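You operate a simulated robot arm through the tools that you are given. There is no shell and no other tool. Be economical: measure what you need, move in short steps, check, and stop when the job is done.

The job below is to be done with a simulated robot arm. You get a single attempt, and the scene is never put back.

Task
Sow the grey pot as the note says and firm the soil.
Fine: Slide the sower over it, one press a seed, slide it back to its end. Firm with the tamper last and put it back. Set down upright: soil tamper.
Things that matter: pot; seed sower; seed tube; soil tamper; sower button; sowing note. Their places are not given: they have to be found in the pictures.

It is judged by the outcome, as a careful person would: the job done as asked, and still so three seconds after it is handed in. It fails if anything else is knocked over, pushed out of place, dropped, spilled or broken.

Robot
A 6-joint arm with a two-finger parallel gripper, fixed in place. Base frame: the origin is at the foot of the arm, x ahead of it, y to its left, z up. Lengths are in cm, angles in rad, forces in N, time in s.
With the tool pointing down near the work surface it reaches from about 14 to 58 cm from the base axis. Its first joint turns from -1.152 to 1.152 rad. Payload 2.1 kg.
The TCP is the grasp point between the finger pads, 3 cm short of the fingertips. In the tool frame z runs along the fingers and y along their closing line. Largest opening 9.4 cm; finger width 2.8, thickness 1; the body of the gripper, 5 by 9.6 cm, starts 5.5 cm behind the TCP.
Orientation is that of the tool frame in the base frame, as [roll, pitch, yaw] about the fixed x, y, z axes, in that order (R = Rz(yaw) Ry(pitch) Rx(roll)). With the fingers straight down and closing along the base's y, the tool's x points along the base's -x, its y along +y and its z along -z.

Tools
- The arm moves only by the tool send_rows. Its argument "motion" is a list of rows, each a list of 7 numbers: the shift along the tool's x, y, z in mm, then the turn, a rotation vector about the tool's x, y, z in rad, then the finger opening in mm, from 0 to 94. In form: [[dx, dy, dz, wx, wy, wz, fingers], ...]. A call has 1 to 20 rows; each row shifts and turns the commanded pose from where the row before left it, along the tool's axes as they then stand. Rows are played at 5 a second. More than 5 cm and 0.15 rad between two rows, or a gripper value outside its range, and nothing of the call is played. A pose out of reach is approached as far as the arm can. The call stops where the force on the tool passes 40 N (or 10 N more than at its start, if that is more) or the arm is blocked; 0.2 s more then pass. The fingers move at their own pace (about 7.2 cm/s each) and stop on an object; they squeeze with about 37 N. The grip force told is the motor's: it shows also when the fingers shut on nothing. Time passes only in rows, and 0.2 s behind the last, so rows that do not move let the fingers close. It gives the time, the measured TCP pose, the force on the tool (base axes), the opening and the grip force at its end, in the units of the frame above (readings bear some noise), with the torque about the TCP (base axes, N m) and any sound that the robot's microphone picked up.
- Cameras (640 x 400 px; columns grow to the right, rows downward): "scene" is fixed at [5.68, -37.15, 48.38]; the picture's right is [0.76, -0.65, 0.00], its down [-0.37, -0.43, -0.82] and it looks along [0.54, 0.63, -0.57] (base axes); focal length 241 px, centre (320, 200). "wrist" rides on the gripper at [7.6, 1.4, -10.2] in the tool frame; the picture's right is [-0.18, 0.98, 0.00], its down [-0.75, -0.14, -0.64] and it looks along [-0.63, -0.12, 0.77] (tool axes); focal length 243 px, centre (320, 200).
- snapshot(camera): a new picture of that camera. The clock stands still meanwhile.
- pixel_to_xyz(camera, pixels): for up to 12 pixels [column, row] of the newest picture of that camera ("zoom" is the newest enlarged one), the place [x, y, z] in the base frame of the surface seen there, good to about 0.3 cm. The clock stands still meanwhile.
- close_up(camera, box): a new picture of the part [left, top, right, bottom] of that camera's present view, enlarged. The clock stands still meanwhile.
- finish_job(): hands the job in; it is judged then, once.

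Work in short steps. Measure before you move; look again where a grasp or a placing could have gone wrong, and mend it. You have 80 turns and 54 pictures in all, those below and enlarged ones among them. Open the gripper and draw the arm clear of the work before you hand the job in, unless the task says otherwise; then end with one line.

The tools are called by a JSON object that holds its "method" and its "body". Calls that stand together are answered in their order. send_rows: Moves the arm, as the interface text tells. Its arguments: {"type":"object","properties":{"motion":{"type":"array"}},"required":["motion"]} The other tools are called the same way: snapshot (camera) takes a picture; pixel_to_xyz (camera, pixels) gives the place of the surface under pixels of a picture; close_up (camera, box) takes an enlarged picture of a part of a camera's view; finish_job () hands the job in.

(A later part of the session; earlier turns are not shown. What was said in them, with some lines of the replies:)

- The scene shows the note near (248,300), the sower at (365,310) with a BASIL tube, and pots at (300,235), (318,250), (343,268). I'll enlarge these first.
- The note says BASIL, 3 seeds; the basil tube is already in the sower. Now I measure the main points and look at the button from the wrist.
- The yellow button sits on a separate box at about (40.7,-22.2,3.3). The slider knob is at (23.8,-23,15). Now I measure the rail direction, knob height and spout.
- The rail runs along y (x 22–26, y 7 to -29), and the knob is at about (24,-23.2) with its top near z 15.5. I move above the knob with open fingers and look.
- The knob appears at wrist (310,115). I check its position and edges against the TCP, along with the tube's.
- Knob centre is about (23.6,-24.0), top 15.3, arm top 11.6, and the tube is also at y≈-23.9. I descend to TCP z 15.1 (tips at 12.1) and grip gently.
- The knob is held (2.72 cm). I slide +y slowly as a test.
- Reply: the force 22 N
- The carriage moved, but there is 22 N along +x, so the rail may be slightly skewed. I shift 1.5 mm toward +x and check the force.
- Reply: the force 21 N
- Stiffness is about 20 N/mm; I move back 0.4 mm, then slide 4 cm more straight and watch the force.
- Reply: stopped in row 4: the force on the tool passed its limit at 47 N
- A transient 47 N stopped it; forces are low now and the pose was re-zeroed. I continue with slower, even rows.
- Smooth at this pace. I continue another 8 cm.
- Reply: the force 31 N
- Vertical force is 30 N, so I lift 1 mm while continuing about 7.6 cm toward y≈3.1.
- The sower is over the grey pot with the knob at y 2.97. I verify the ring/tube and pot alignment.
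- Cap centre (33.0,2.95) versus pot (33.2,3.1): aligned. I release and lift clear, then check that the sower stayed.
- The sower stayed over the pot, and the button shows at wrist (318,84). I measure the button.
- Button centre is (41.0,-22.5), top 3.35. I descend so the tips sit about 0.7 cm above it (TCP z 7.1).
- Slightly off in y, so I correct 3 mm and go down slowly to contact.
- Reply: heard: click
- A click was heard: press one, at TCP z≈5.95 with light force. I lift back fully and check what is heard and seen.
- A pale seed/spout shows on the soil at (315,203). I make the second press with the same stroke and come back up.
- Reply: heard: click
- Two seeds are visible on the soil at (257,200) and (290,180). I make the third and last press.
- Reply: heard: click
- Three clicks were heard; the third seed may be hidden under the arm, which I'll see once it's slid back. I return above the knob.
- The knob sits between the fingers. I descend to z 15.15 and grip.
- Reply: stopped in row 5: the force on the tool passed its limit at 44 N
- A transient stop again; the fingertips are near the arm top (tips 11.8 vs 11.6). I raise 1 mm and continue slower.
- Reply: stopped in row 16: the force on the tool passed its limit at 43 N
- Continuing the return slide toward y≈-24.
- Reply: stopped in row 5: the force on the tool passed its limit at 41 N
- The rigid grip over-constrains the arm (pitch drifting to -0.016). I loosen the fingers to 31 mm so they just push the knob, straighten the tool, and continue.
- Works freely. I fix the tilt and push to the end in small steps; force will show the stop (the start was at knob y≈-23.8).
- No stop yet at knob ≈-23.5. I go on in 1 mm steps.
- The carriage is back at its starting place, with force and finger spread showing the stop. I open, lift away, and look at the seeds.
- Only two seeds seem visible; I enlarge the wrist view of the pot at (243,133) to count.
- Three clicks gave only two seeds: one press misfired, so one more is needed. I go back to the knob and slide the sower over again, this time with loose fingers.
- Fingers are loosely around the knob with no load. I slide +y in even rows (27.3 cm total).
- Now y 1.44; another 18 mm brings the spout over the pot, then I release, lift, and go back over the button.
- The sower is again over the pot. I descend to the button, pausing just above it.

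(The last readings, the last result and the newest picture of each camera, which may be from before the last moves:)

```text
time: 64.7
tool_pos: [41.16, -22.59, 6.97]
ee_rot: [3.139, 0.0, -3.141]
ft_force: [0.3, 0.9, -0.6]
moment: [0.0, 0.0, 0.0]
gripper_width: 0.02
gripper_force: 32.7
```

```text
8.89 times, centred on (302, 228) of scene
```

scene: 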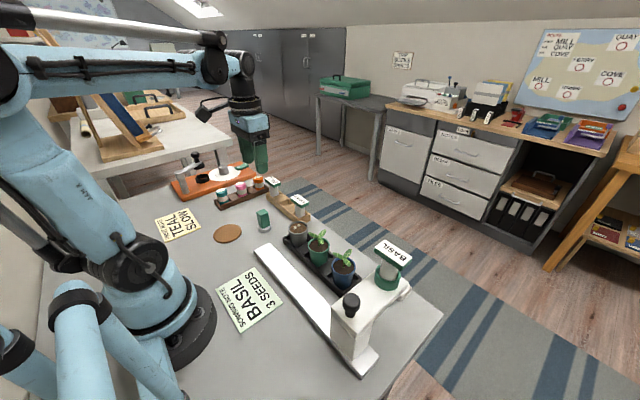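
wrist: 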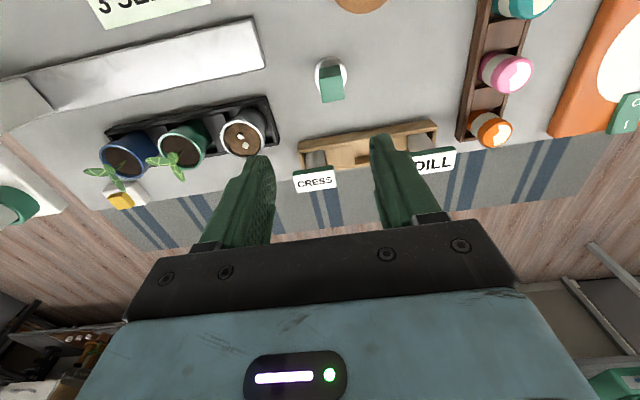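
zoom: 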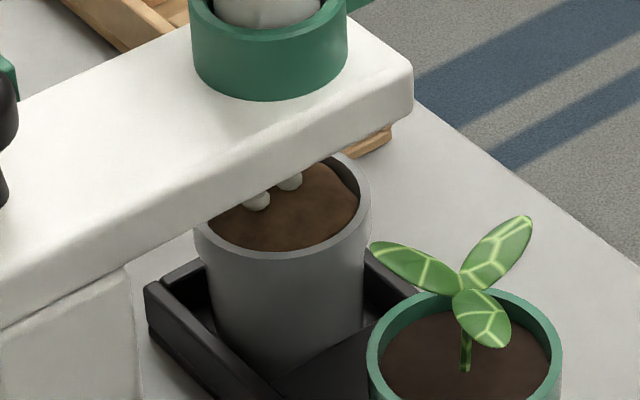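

Before the press, two seeds show at (257,200) and (290,180). One press now.

{"method": "send_rows", "body": {"motion": [[0, 0, 4, 0, 0, 0, 0], [0, 0, 3, 0, 0, 0, 0], [0, 0, 1, 0, 0, 0, 0], [0, 0, 1, 0, 0, 0, 0], [0, 0, 1, 0, 0, 0, 0], [0, 0, 0, 0, 0, 0, 0]]}}

{"method": "send_rows", "body": {"motion": [[0, 0, -6, 0, 0, 0, 0], [0, 0, -6, 0, 0, 0, 0], [0, 0, 0, 0, 0, 0, 0], [0, 0, 0, 0, 0, 0, 0], [0, 0, 0, 0, 0, 0, 0]]}}

{"method": "close_up", "body": {"camera": "scene", "box": [280, 205, 325, 250]}}

```text
time: 66.1
tool_pos: [41.23, -22.47, 5.91]
ee_rot: [3.14, 0.0, 3.141]
ft_force: [-1.1, 0.8, 1.2]
moment: [0.03, -0.01, 0.02]
gripper_width: 0.03
gripper_force: 33.5
heard: click
```

```text
time: 67.3
tool_pos: [41.13, -22.55, 7.28]
ee_rot: [3.141, -0.001, 3.141]
ft_force: [-0.3, 0.9, -0.5]
moment: [-0.05, 0.0, -0.03]
gripper_width: 0.0
gripper_force: 33.5
```

```text
8.89 times, centred on (302, 228) of scene
```

zoom: 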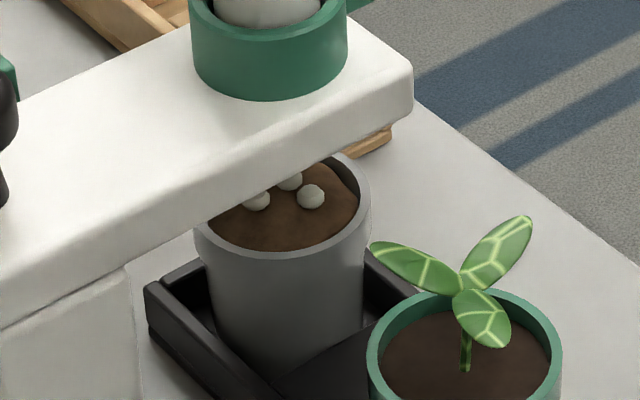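

Three seeds are now visible, so no more presses. I return to the knob at y≈3.05 with open fingers.

{"method": "send_rows", "body": {"motion": [[0, 0, -20, 0, 0, 0, 0], [0, 0, -40, 0, 0, 0, 0], [0, 0, -45, 0, 0, 0, 0], [0, 0, -45, 0, 0, 0, 0], [10, 20, -22, 0, 0, 0, 0], [30, 40, 0, 0, 0, 0, 20], [30, 40, 0, 0, 0, 0, 50], [30, 40, 0, 0, 0, 0, 60], [30, 40, 0, 0, 0, 0, 60], [27, 40, 0, 0, 0, 0, 60], [18, 36, 0, 0, 0, 0, 60], [0, 0, 0, 0, 0, 0, 60]]}}

{"method": "send_rows", "body": {"motion": [[0, 0, 25, 0, 0, 0, 60], [0, 0, 30, 0, 0, 0, 60], [0, 0, 25, 0, 0, 0, 60], [0, 0, 12, 0, 0, 0, 60], [0, 0, 2, 0, 0, 0, 60], [0, 0, 0, 0, 0, 0, 45], [0, 0, 0, 0, 0, 0, 31], [0, 0, 0, 0, 0, 0, 31]]}}

```text
time: 69.9
tool_pos: [23.51, 3.28, 24.77]
ee_rot: [-3.141, 0.001, 3.14]
ft_force: [0.6, -0.3, -0.8]
moment: [-0.01, 0.03, 0.01]
gripper_width: 6.02
gripper_force: 0.0
```

```text
time: 71.7
tool_pos: [23.7, 3.25, 15.15]
ee_rot: [3.14, -0.001, -3.141]
ft_force: [0.4, -0.3, -0.5]
moment: [0.02, -0.03, 0.01]
gripper_width: 3.11
gripper_force: 0.1
```

Around the knob, z 15.15. I slide back: 27.4 cm to the end.

{"method": "send_rows", "body": {"motion": [[0, -4, 0, 0, 0, 0, 31], [0, -8, 0, 0, 0, 0, 31], [0, -8, 0, 0, 0, 0, 31], [0, -8, 0, 0, 0, 0, 31], [0, -8, 0, 0, 0, 0, 31], [0, -8, 0, 0, 0, 0, 31], [0, -8, 0, 0, 0, 0, 31], [0, -8, 0, 0, 0, 0, 31], [0, -8, 0, 0, 0, 0, 31], [0, -8, 0, 0, 0, 0, 31], [0, -8, 0, 0, 0, 0, 31], [0, -8, 0, 0, 0, 0, 31], [0, -8, 0, 0, 0, 0, 31], [0, -8, 0, 0, 0, 0, 31], [0, -8, 0, 0, 0, 0, 31], [0, -8, 0, 0, 0, 0, 31], [0, -8, 0, 0, 0, 0, 31], [0, -8, 0, 0, 0, 0, 31], [0, -4, 0, 0, 0, 0, 31], [0, 0, 0, 0, 0, 0, 31]]}}

{"method": "send_rows", "body": {"motion": [[0, -4, 0, 0, 0, 0, 31], [0, -8, 0, 0, 0, 0, 31], [0, -8, 0, 0, 0, 0, 31], [0, -8, 0, 0, 0, 0, 31], [0, -8, 0, 0, 0, 0, 31], [0, -8, 0, 0, 0, 0, 31], [0, -8, 0, 0, 0, 0, 31], [0, -8, 0, 0, 0, 0, 31], [0, -8, 0, 0, 0, 0, 31], [0, -8, 0, 0, 0, 0, 31], [0, -8, 0, 0, 0, 0, 31], [0, -8, 0, 0, 0, 0, 31], [0, -8, 0, 0, 0, 0, 31], [0, -8, 0, 0, 0, 0, 31], [0, -8, 0, 0, 0, 0, 31], [0, -4, 0, 0, 0, 0, 31], [0, 0, 0, 0, 0, 0, 31]]}}

```text
time: 75.9
tool_pos: [23.64, -11.4, 14.98]
ee_rot: [3.141, 0.0, 3.141]
ft_force: [-0.3, 1.0, 0.4]
moment: [0.04, 0.01, -0.04]
gripper_width: 3.16
gripper_force: 0.9
```

```text
time: 79.5
tool_pos: [23.62, -23.24, 15.0]
ee_rot: [3.137, 0.001, 3.14]
ft_force: [-0.7, 0.5, -0.6]
moment: [-0.03, -0.01, 0.01]
gripper_width: 3.13
gripper_force: 0.7
```

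Now small steps to the end stop (previous contact at TCP y≈-24.2).

{"method": "send_rows", "body": {"motion": [[0, -3, 0, 0, 0, 0, 31], [0, -3, 0, 0, 0, 0, 31], [0, -2, 0, 0, 0, 0, 31], [0, -1, 0, 0, 0, 0, 31], [0, -1, 0, 0, 0, 0, 31], [0, -1, 0, 0, 0, 0, 31], [0, -1, 0, 0, 0, 0, 31], [0, 0, 0, 0, 0, 0, 31]]}}

```text
time: 81.3
tool_pos: [23.58, -24.42, 14.94]
ee_rot: [3.139, 0.0, 3.141]
ft_force: [-2.7, 7.4, 2.1]
moment: [0.07, 0.0, 0.05]
gripper_width: 3.55
gripper_force: 4.1
```

The stop is reached (7 N, fingers spread). I release, lift, and go above the tamper at (28.5,14.4).

{"method": "send_rows", "body": {"motion": [[0, 1, 0, 0, 0, 0, 40], [0, 0, 0, 0, 0, 0, 60], [0, 0, 0, 0, 0, 0, 60], [0, 0, -15, 0, 0, 0, 60], [0, 0, -35, 0, 0, 0, 60], [0, 0, -40, 0, 0, 0, 60], [0, 40, 0, 0, 0, 0, 60], [0, 45, 0, 0, 0, 0, 60], [0, 45, 0, 0, 0, 0, 60], [0, 45, 0, 0, 0, 0, 60], [0, 45, 0, 0, 0, 0, 60], [0, 45, 0, 0, 0, 0, 60], [-10, 45, 0, 0, 0, 0, 60], [-20, 45, 0, 0, 0, 0, 60], [-18, 32, 0, 0, 0, 0, 60], [0, 0, 40, 0, 0, 0, 60], [0, 0, 30, 0, 0, 0, 60], [0, 0, 0, 0, 0, 0, 60]]}}

{"method": "snapshot", "body": {"camera": "scene"}}

{"method": "close_up", "body": {"camera": "wrist", "box": [160, 0, 480, 200]}}

```text
time: 85.1
tool_pos: [28.43, 14.62, 16.75]
ee_rot: [3.14, 0.001, 3.14]
ft_force: [-0.1, 0.1, -0.2]
moment: [0.01, 0.0, -0.02]
gripper_width: 6.02
gripper_force: 0.1
```

```text
19 pictures are left
```

scene: 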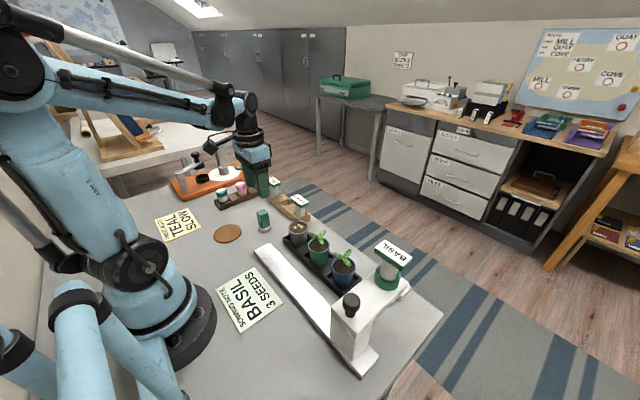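

```text
2.00 times, centred on (320, 100) of wrist
```

zoom: 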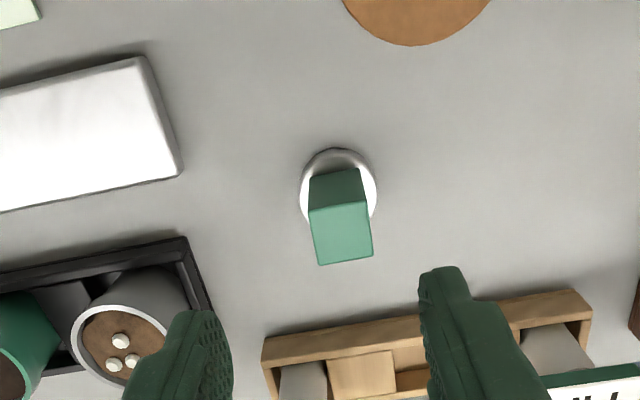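

Three seeds lie in the pot and the sower is back at its end. I measure the tamper's top face and disc.

{"method": "pixel_to_xyz", "body": {"camera": "zoom", "pixels": [[313, 212], [364, 206], [370, 252], [320, 261], [342, 232], [305, 200], [372, 200], [337, 155], [312, 182], [358, 174]]}}

{"method": "pixel_to_xyz", "body": {"camera": "wrist", "pixels": [[222, 170], [218, 185], [225, 178], [245, 180], [208, 155], [233, 160]]}}

```text
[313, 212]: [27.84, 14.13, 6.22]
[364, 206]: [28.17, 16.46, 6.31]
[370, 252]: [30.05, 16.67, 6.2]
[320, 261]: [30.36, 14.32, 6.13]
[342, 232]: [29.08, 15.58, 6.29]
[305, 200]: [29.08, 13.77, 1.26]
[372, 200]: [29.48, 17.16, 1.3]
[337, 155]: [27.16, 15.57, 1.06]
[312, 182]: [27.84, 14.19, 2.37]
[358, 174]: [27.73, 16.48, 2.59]
```

```text
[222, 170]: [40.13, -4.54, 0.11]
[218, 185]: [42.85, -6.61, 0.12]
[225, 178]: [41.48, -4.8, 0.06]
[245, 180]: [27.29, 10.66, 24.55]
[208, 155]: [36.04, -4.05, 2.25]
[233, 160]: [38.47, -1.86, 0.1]
```

Top face centre by wrist is (29.1,15.4), while the earlier scene reading was nearer (28.5,14.5). I cross-check with the scene camera.

{"method": "close_up", "body": {"camera": "scene", "box": [245, 200, 315, 250]}}

```text
8.00 times, centred on (280, 225) of scene
```

zoom: 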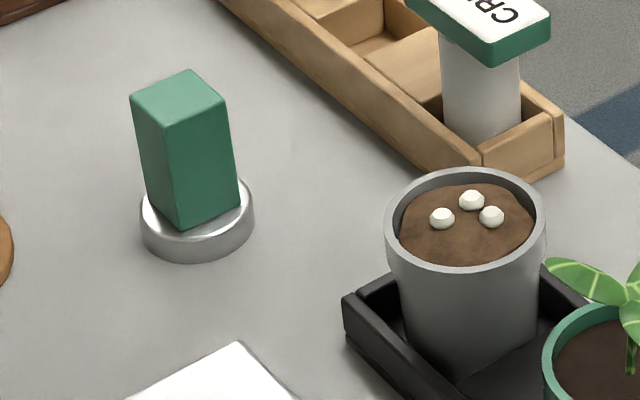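

{"method": "pixel_to_xyz", "body": {"camera": "zoom", "pixels": [[134, 97], [188, 73], [225, 100], [174, 123], [180, 98], [141, 215], [253, 208], [194, 252], [390, 210], [543, 205], [465, 268], [465, 172]]}}

```text
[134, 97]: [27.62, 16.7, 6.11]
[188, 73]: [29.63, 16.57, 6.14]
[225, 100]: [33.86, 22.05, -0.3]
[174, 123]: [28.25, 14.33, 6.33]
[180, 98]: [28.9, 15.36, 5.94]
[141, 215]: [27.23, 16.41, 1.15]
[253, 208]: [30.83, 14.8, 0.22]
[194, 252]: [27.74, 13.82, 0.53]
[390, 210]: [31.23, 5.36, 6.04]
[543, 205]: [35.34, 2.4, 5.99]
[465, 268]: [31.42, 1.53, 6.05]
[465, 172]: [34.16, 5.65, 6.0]
```

Tamper centre is (28.95,15.4), with a 2.4 cm block and a 1.7 cm radius disc. I centre over it and descend to TCP z 5 (tips 2.0, above the disc), not gripping yet.

{"method": "send_rows", "body": {"motion": [[-5, 8, 0, 0, 0, 0, 60], [0, 0, 30, 0, 0, 0, 60], [0, 0, 35, 0, 0, 0, 60], [0, 0, 30, 0, 0, 0, 60], [0, 0, 17, 0, 0, 0, 60], [0, 0, 5, 0, 0, 0, 60], [0, 0, 0, 0, 0, 0, 60]]}}

{"method": "close_up", "body": {"camera": "wrist", "box": [200, 60, 440, 220]}}

```text
time: 86.7
tool_pos: [28.84, 15.24, 5.54]
ee_rot: [3.14, 0.0, -3.141]
ft_force: [-0.7, -0.2, 0.3]
moment: [0.0, -0.01, 0.0]
gripper_width: 5.97
gripper_force: 0.0
```

```text
2.50 times, centred on (320, 140) of wrist
```

zoom: 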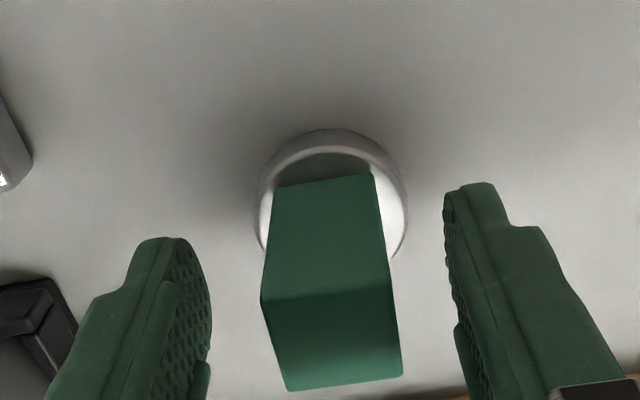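

The block is centred between the fingers (gaps 52 vs 55 px). I lower 3 mm and close.

{"method": "send_rows", "body": {"motion": [[0, 0, 3, 0, 0, 0, 60], [0, 0, 0, 0, 0, 0, 40], [0, 0, 0, 0, 0, 0, 28], [0, 0, 0, 0, 0, 0, 20], [0, 0, 0, 0, 0, 0, 15], [0, 0, 0, 0, 0, 0, 15]]}}

```text
time: 88.1
tool_pos: [28.92, 15.2, 5.11]
ee_rot: [3.138, -0.001, -3.141]
ft_force: [0.4, 0.6, 0.0]
moment: [-0.04, -0.01, 0.02]
gripper_width: 2.96
gripper_force: 37.3
```

Gripped (2.96 cm). I lift 10 cm, and look at the held tamper and the pot.

{"method": "send_rows", "body": {"motion": [[0, 0, -10, 0, 0, 0, 15], [0, 0, -30, 0, 0, 0, 15], [0, 0, -35, 0, 0, 0, 15], [0, 0, -25, 0, 0, 0, 15], [0, 0, 0, 0, 0, 0, 15]]}}

{"method": "close_up", "body": {"camera": "scene", "box": [230, 160, 340, 250]}}

{"method": "close_up", "body": {"camera": "wrist", "box": [160, 20, 440, 220]}}

```text
time: 89.3
tool_pos: [28.75, 15.33, 15.52]
ee_rot: [3.14, 0.001, -3.142]
ft_force: [-0.2, 0.5, -0.9]
moment: [0.0, -0.03, -0.02]
gripper_width: 2.99
gripper_force: 36.9
```

```text
4.44 times, centred on (285, 205) of scene
```

zoom: 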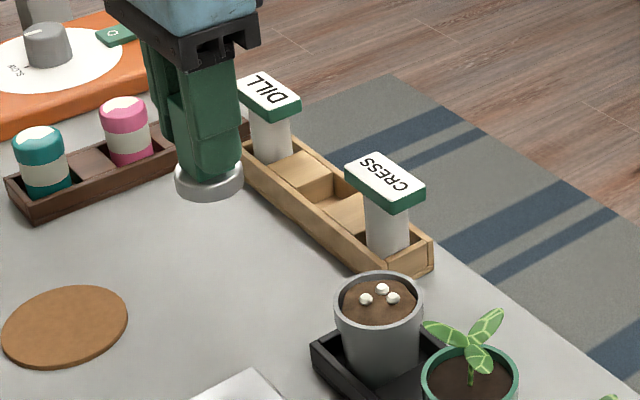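

```text
2.00 times, centred on (300, 120) of wrist
```

zoom: 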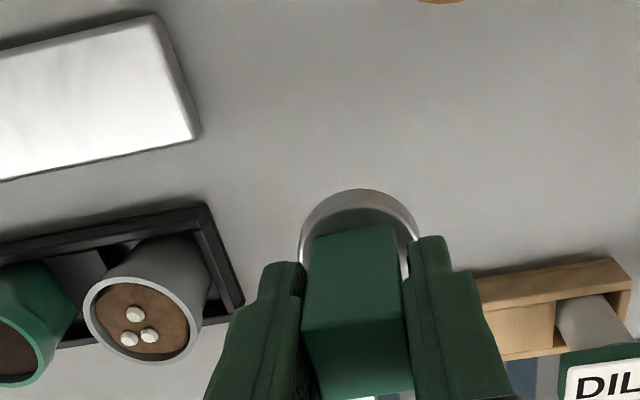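

The tamper is held upright. I measure the pot rim from the wrist zoom for the exact centre.

{"method": "pixel_to_xyz", "body": {"camera": "zoom", "pixels": [[88, 316], [198, 324], [130, 280], [163, 361], [100, 290], [190, 350], [178, 291], [102, 347], [141, 330], [360, 193], [302, 235], [417, 232]]}}

```text
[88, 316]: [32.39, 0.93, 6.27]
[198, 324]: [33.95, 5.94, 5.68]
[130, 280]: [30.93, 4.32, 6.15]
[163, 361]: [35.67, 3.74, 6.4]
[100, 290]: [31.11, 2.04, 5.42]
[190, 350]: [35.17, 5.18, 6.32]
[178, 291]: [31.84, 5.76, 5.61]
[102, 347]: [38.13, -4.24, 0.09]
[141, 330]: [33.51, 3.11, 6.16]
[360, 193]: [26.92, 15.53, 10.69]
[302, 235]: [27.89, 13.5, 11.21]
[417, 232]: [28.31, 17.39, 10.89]
```

Pot centre ≈(33.1,3.65) and the disc centre is ~1 mm off the TCP. I move over the pot to TCP (33.0,3.55), staying high.

{"method": "send_rows", "body": {"motion": [[-6, -18, 0, 0, 0, 0, 15], [-8, -22, 0, 0, 0, 0, 15], [-8, -22, 0, 0, 0, 0, 15], [-8, -22, 0, 0, 0, 0, 15], [-7, -20, 0, 0, 0, 0, 15], [-5.5, -14, 0, 0, 0, 0, 15], [0, 0, 20, 0, 0, 0, 15], [0, 0, 10, 0, 0, 0, 15], [0, 0, 0, 0, 0, 0, 15]]}}

{"method": "close_up", "body": {"camera": "scene", "box": [260, 180, 340, 250]}}

{"method": "close_up", "body": {"camera": "wrist", "box": [200, 60, 440, 220]}}

```text
time: 91.3
tool_pos: [33.27, 3.32, 11.97]
ee_rot: [3.14, 0.0, -3.141]
ft_force: [-1.0, 0.3, -1.6]
moment: [-0.01, -0.02, 0.02]
gripper_width: 3.01
gripper_force: 37.0
```

```text
5.71 times, centred on (300, 215) of scene
```

zoom: 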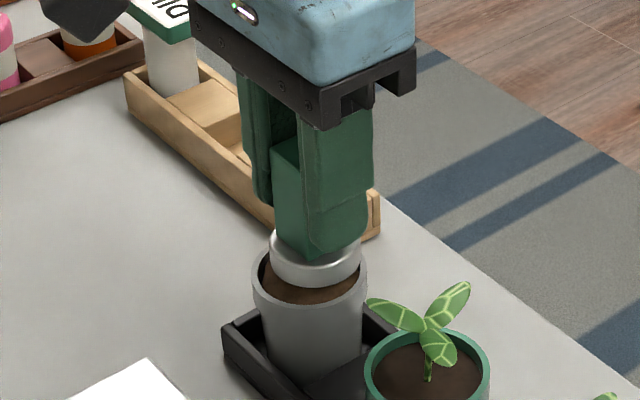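

```text
2.50 times, centred on (320, 140) of wrist
```

zoom: 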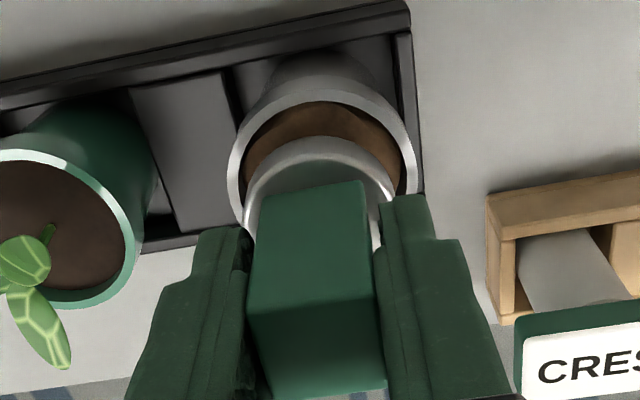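

Readings and the scene view (disc centre 316 vs rim 310) both suggest the disc is ~2.5 mm too far +x, 2 mm too far -y. I correct and lower 7 mm, just to the rim.

{"method": "send_rows", "body": {"motion": [[2.5, 2, 0, 0, 0, 0, 15], [0, 0, 0, 0, 0, 0, 15], [0, 0, 3, 0, 0, 0, 15], [0, 0, 2, 0, 0, 0, 15], [0, 0, 2, 0, 0, 0, 15], [0, 0, 0, 0, 0, 0, 15]]}}

{"method": "close_up", "body": {"camera": "scene", "box": [275, 200, 325, 250]}}

{"method": "close_up", "body": {"camera": "wrist", "box": [260, 60, 400, 170]}}

```text
time: 92.7
tool_pos: [32.96, 3.61, 11.29]
ee_rot: [3.14, 0.0, 3.142]
ft_force: [-0.5, -0.7, -1.6]
moment: [-0.03, -0.02, 0.01]
gripper_width: 3.0
gripper_force: 37.2
```

```text
8.00 times, centred on (300, 225) of scene
```

zoom: 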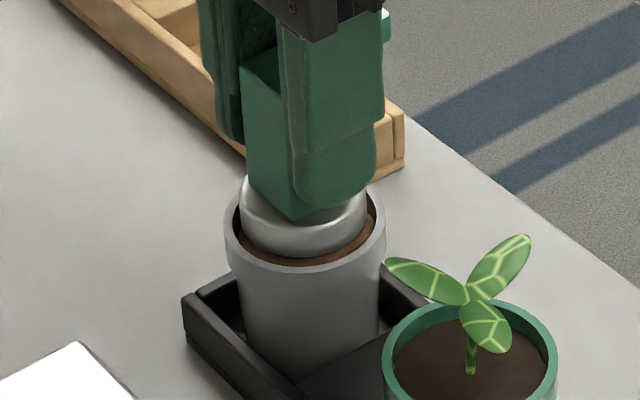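

```text
3.64 times, centred on (330, 115) of wrist
```

zoom: 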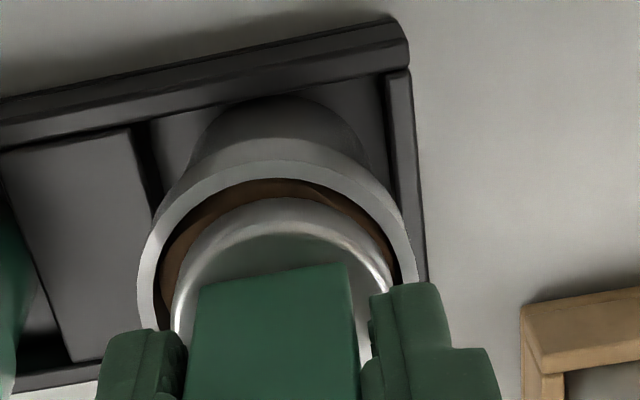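

Disc and rim are concentric (303 vs 305; 282 vs 279). I press down in 1 mm steps and watch the force.

{"method": "send_rows", "body": {"motion": [[0, 0, 1, 0, 0, 0, 15], [0, 0, 1, 0, 0, 0, 15], [0, 0, 1, 0, 0, 0, 15], [0, 0, 1, 0, 0, 0, 15], [0, 0, 0, 0, 0, 0, 15]]}}

```text
time: 93.9
tool_pos: [32.9, 3.71, 11.16]
ee_rot: [3.141, 0.0, 3.14]
ft_force: [-0.1, -0.6, -0.9]
moment: [0.01, -0.02, 0.01]
gripper_width: 3.0
gripper_force: 36.9
```

No contact yet. Another few millimetres.

{"method": "send_rows", "body": {"motion": [[0, 0, 1, 0, 0, 0, 15], [0, 0, 1, 0, 0, 0, 15], [0, 0, 1, 0, 0, 0, 15], [0, 0, 0, 0, 0, 0, 15]]}}

```text
time: 94.9
tool_pos: [32.99, 3.65, 10.78]
ee_rot: [3.14, 0.002, 3.142]
ft_force: [-0.4, 0.2, -0.8]
moment: [0.0, -0.01, 0.02]
gripper_width: 2.97
gripper_force: 36.2
```

Still free; bottom is near 5.6. I continue in 1 mm steps.

{"method": "send_rows", "body": {"motion": [[0, 0, 1, 0, 0, 0, 15], [0, 0, 1, 0, 0, 0, 15], [0, 0, 1, 0, 0, 0, 15], [0, 0, 0, 0, 0, 0, 15]]}}

```text
time: 95.9
tool_pos: [32.95, 3.61, 10.58]
ee_rot: [3.14, -0.001, -3.141]
ft_force: [0.1, 8.4, 32.5]
moment: [0.09, -0.11, 0.01]
gripper_width: 2.99
gripper_force: 37.2
```

32 N of firm pressing. I lift off to look at the soil.

{"method": "send_rows", "body": {"motion": [[0, 0, 0, 0, 0, 0, 15], [0, 0, 0, 0, 0, 0, 15], [0, 0, -3, 0, 0, 0, 15], [0, 0, -8, 0, 0, 0, 15], [0, 0, -20, 0, 0, 0, 15], [0, 0, -20, 0, 0, 0, 15], [6, 18, 0, 0, 0, 0, 15], [8, 22, 0, 0, 0, 0, 15], [8, 22, 0, 0, 0, 0, 15], [8, 22, 0, 0, 0, 0, 15], [7, 20, 0, 0, 0, 0, 15], [4, 12, 0, 0, 0, 0, 15], [0, 0, 0, 0, 0, 0, 15]]}}

{"method": "close_up", "body": {"camera": "scene", "box": [230, 170, 330, 250]}}

```text
time: 98.7
tool_pos: [28.99, 15.08, 15.56]
ee_rot: [3.138, 0.0, 3.14]
ft_force: [0.0, -0.3, -1.5]
moment: [0.0, -0.01, 0.01]
gripper_width: 2.99
gripper_force: 37.0
```

```text
5.00 times, centred on (280, 210) of scene
```

zoom: 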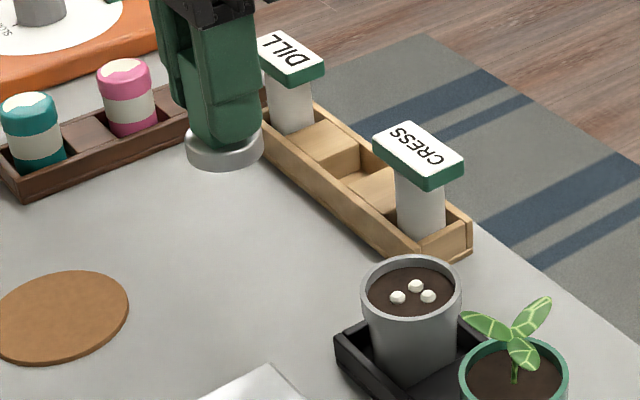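

The soil is now smooth and dark, with three seeds in it: firmed. I set the tamper back at (28.9,15.25), first down to just above the table.

{"method": "send_rows", "body": {"motion": [[0.5, 1.5, 20, 0, 0, 0, 15], [0, 0, 30, 0, 0, 0, 15], [0, 0, 30, 0, 0, 0, 15], [0, 0, 12, 0, 0, 0, 15], [0, 0, 6, 0, 0, 0, 15], [0, 0, 0, 0, 0, 0, 15]]}}

{"method": "send_rows", "body": {"motion": [[0, 0, 2, 0, 0, 0, 15], [0, 0, 1, 0, 0, 0, 15], [0, 0, 1, 0, 0, 0, 15], [0, 0, 1, 0, 0, 0, 15], [0, 0, 0, 0, 0, 0, 15]]}}

```text
time: 100.1
tool_pos: [28.75, 15.19, 5.71]
ee_rot: [3.138, 0.0, 3.141]
ft_force: [0.5, 0.2, -2.0]
moment: [0.0, -0.01, 0.01]
gripper_width: 2.99
gripper_force: 37.1
```

```text
time: 101.3
tool_pos: [28.82, 15.35, 5.23]
ee_rot: [3.14, 0.0, 3.141]
ft_force: [-0.5, 0.6, -1.8]
moment: [-0.01, -0.01, 0.06]
gripper_width: 2.99
gripper_force: 36.7
```

A little lower until contact shows.

{"method": "send_rows", "body": {"motion": [[0, 0, 0.7, 0, 0, 0, 15], [0, 0, 0.7, 0, 0, 0, 15], [0, 0, 0, 0, 0, 0, 15]]}}

```text
time: 102.1
tool_pos: [28.72, 15.35, 5.07]
ee_rot: [3.141, 0.001, 3.141]
ft_force: [-0.3, 0.6, -1.3]
moment: [0.03, 0.0, -0.03]
gripper_width: 3.01
gripper_force: 36.6
```

Still carrying its weight; a few more half-millimetre steps.

{"method": "send_rows", "body": {"motion": [[0, 0, 0.6, 0, 0, 0, 15], [0, 0, 0.5, 0, 0, 0, 15], [0, 0, 0, 0, 0, 0, 15]]}}

```text
time: 102.9
tool_pos: [28.88, 15.33, 4.91]
ee_rot: [3.14, -0.001, 3.141]
ft_force: [-3.3, 1.6, 25.5]
moment: [-0.09, -0.05, 0.0]
gripper_width: 2.98
gripper_force: 36.8
```

Contact (25 N). I ease up 0.7 mm, open the fingers, and lift straight away.

{"method": "send_rows", "body": {"motion": [[0, 0, -0.7, 0, 0, 0, 15], [0, 0, 0, 0, 0, 0, 34], [0, 0, 0, 0, 0, 0, 45], [0, 0, 0, 0, 0, 0, 60], [0, 0, 0, 0, 0, 0, 60], [0, 0, -15, 0, 0, 0, 60], [0, 0, -35, 0, 0, 0, 60], [0, 0, -45, 0, 0, 0, 60], [0, 0, -45, 0, 0, 0, 60], [0, 0, -45, 0, 0, 0, 60], [0, 0, 0, 0, 0, 0, 60]]}}

{"method": "snapshot", "body": {"camera": "scene"}}

{"method": "close_up", "body": {"camera": "scene", "box": [245, 195, 325, 250]}}

```text
time: 105.3
tool_pos: [28.75, 15.3, 23.59]
ee_rot: [3.14, 0.0, -3.141]
ft_force: [0.3, -0.5, 0.1]
moment: [-0.03, 0.0, 0.0]
gripper_width: 6.0
gripper_force: 0.1
```

```text
8 pictures are left
```

scene: 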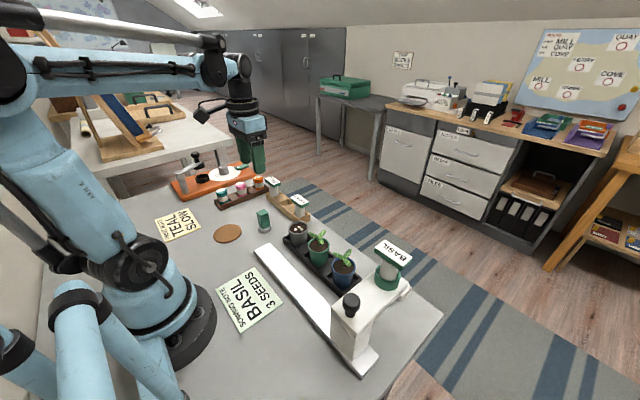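

```text
7.27 times, centred on (285, 222) of scene
```

zoom: 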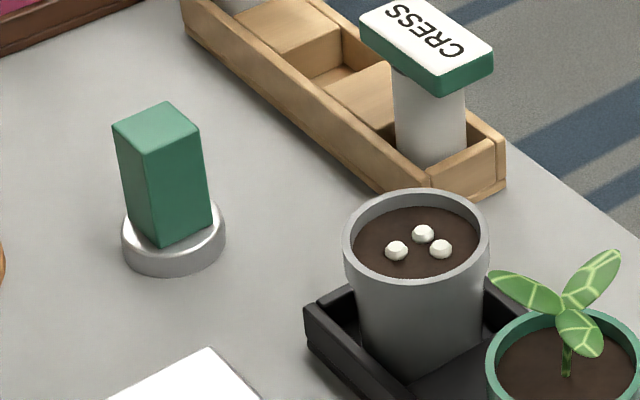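

The tamper stands upright in its place, the soil is flat with three seeds, and the sower is at its end with the arm clear. I hand it in.

{"method": "finish_job", "body": {}}

```text
The job is handed in.
```

The grey pot has three basil seeds in firmed soil, the sower is back at its end, and the tamper stands upright in its place; it took four button presses, because the third clicked but dropped no seed.
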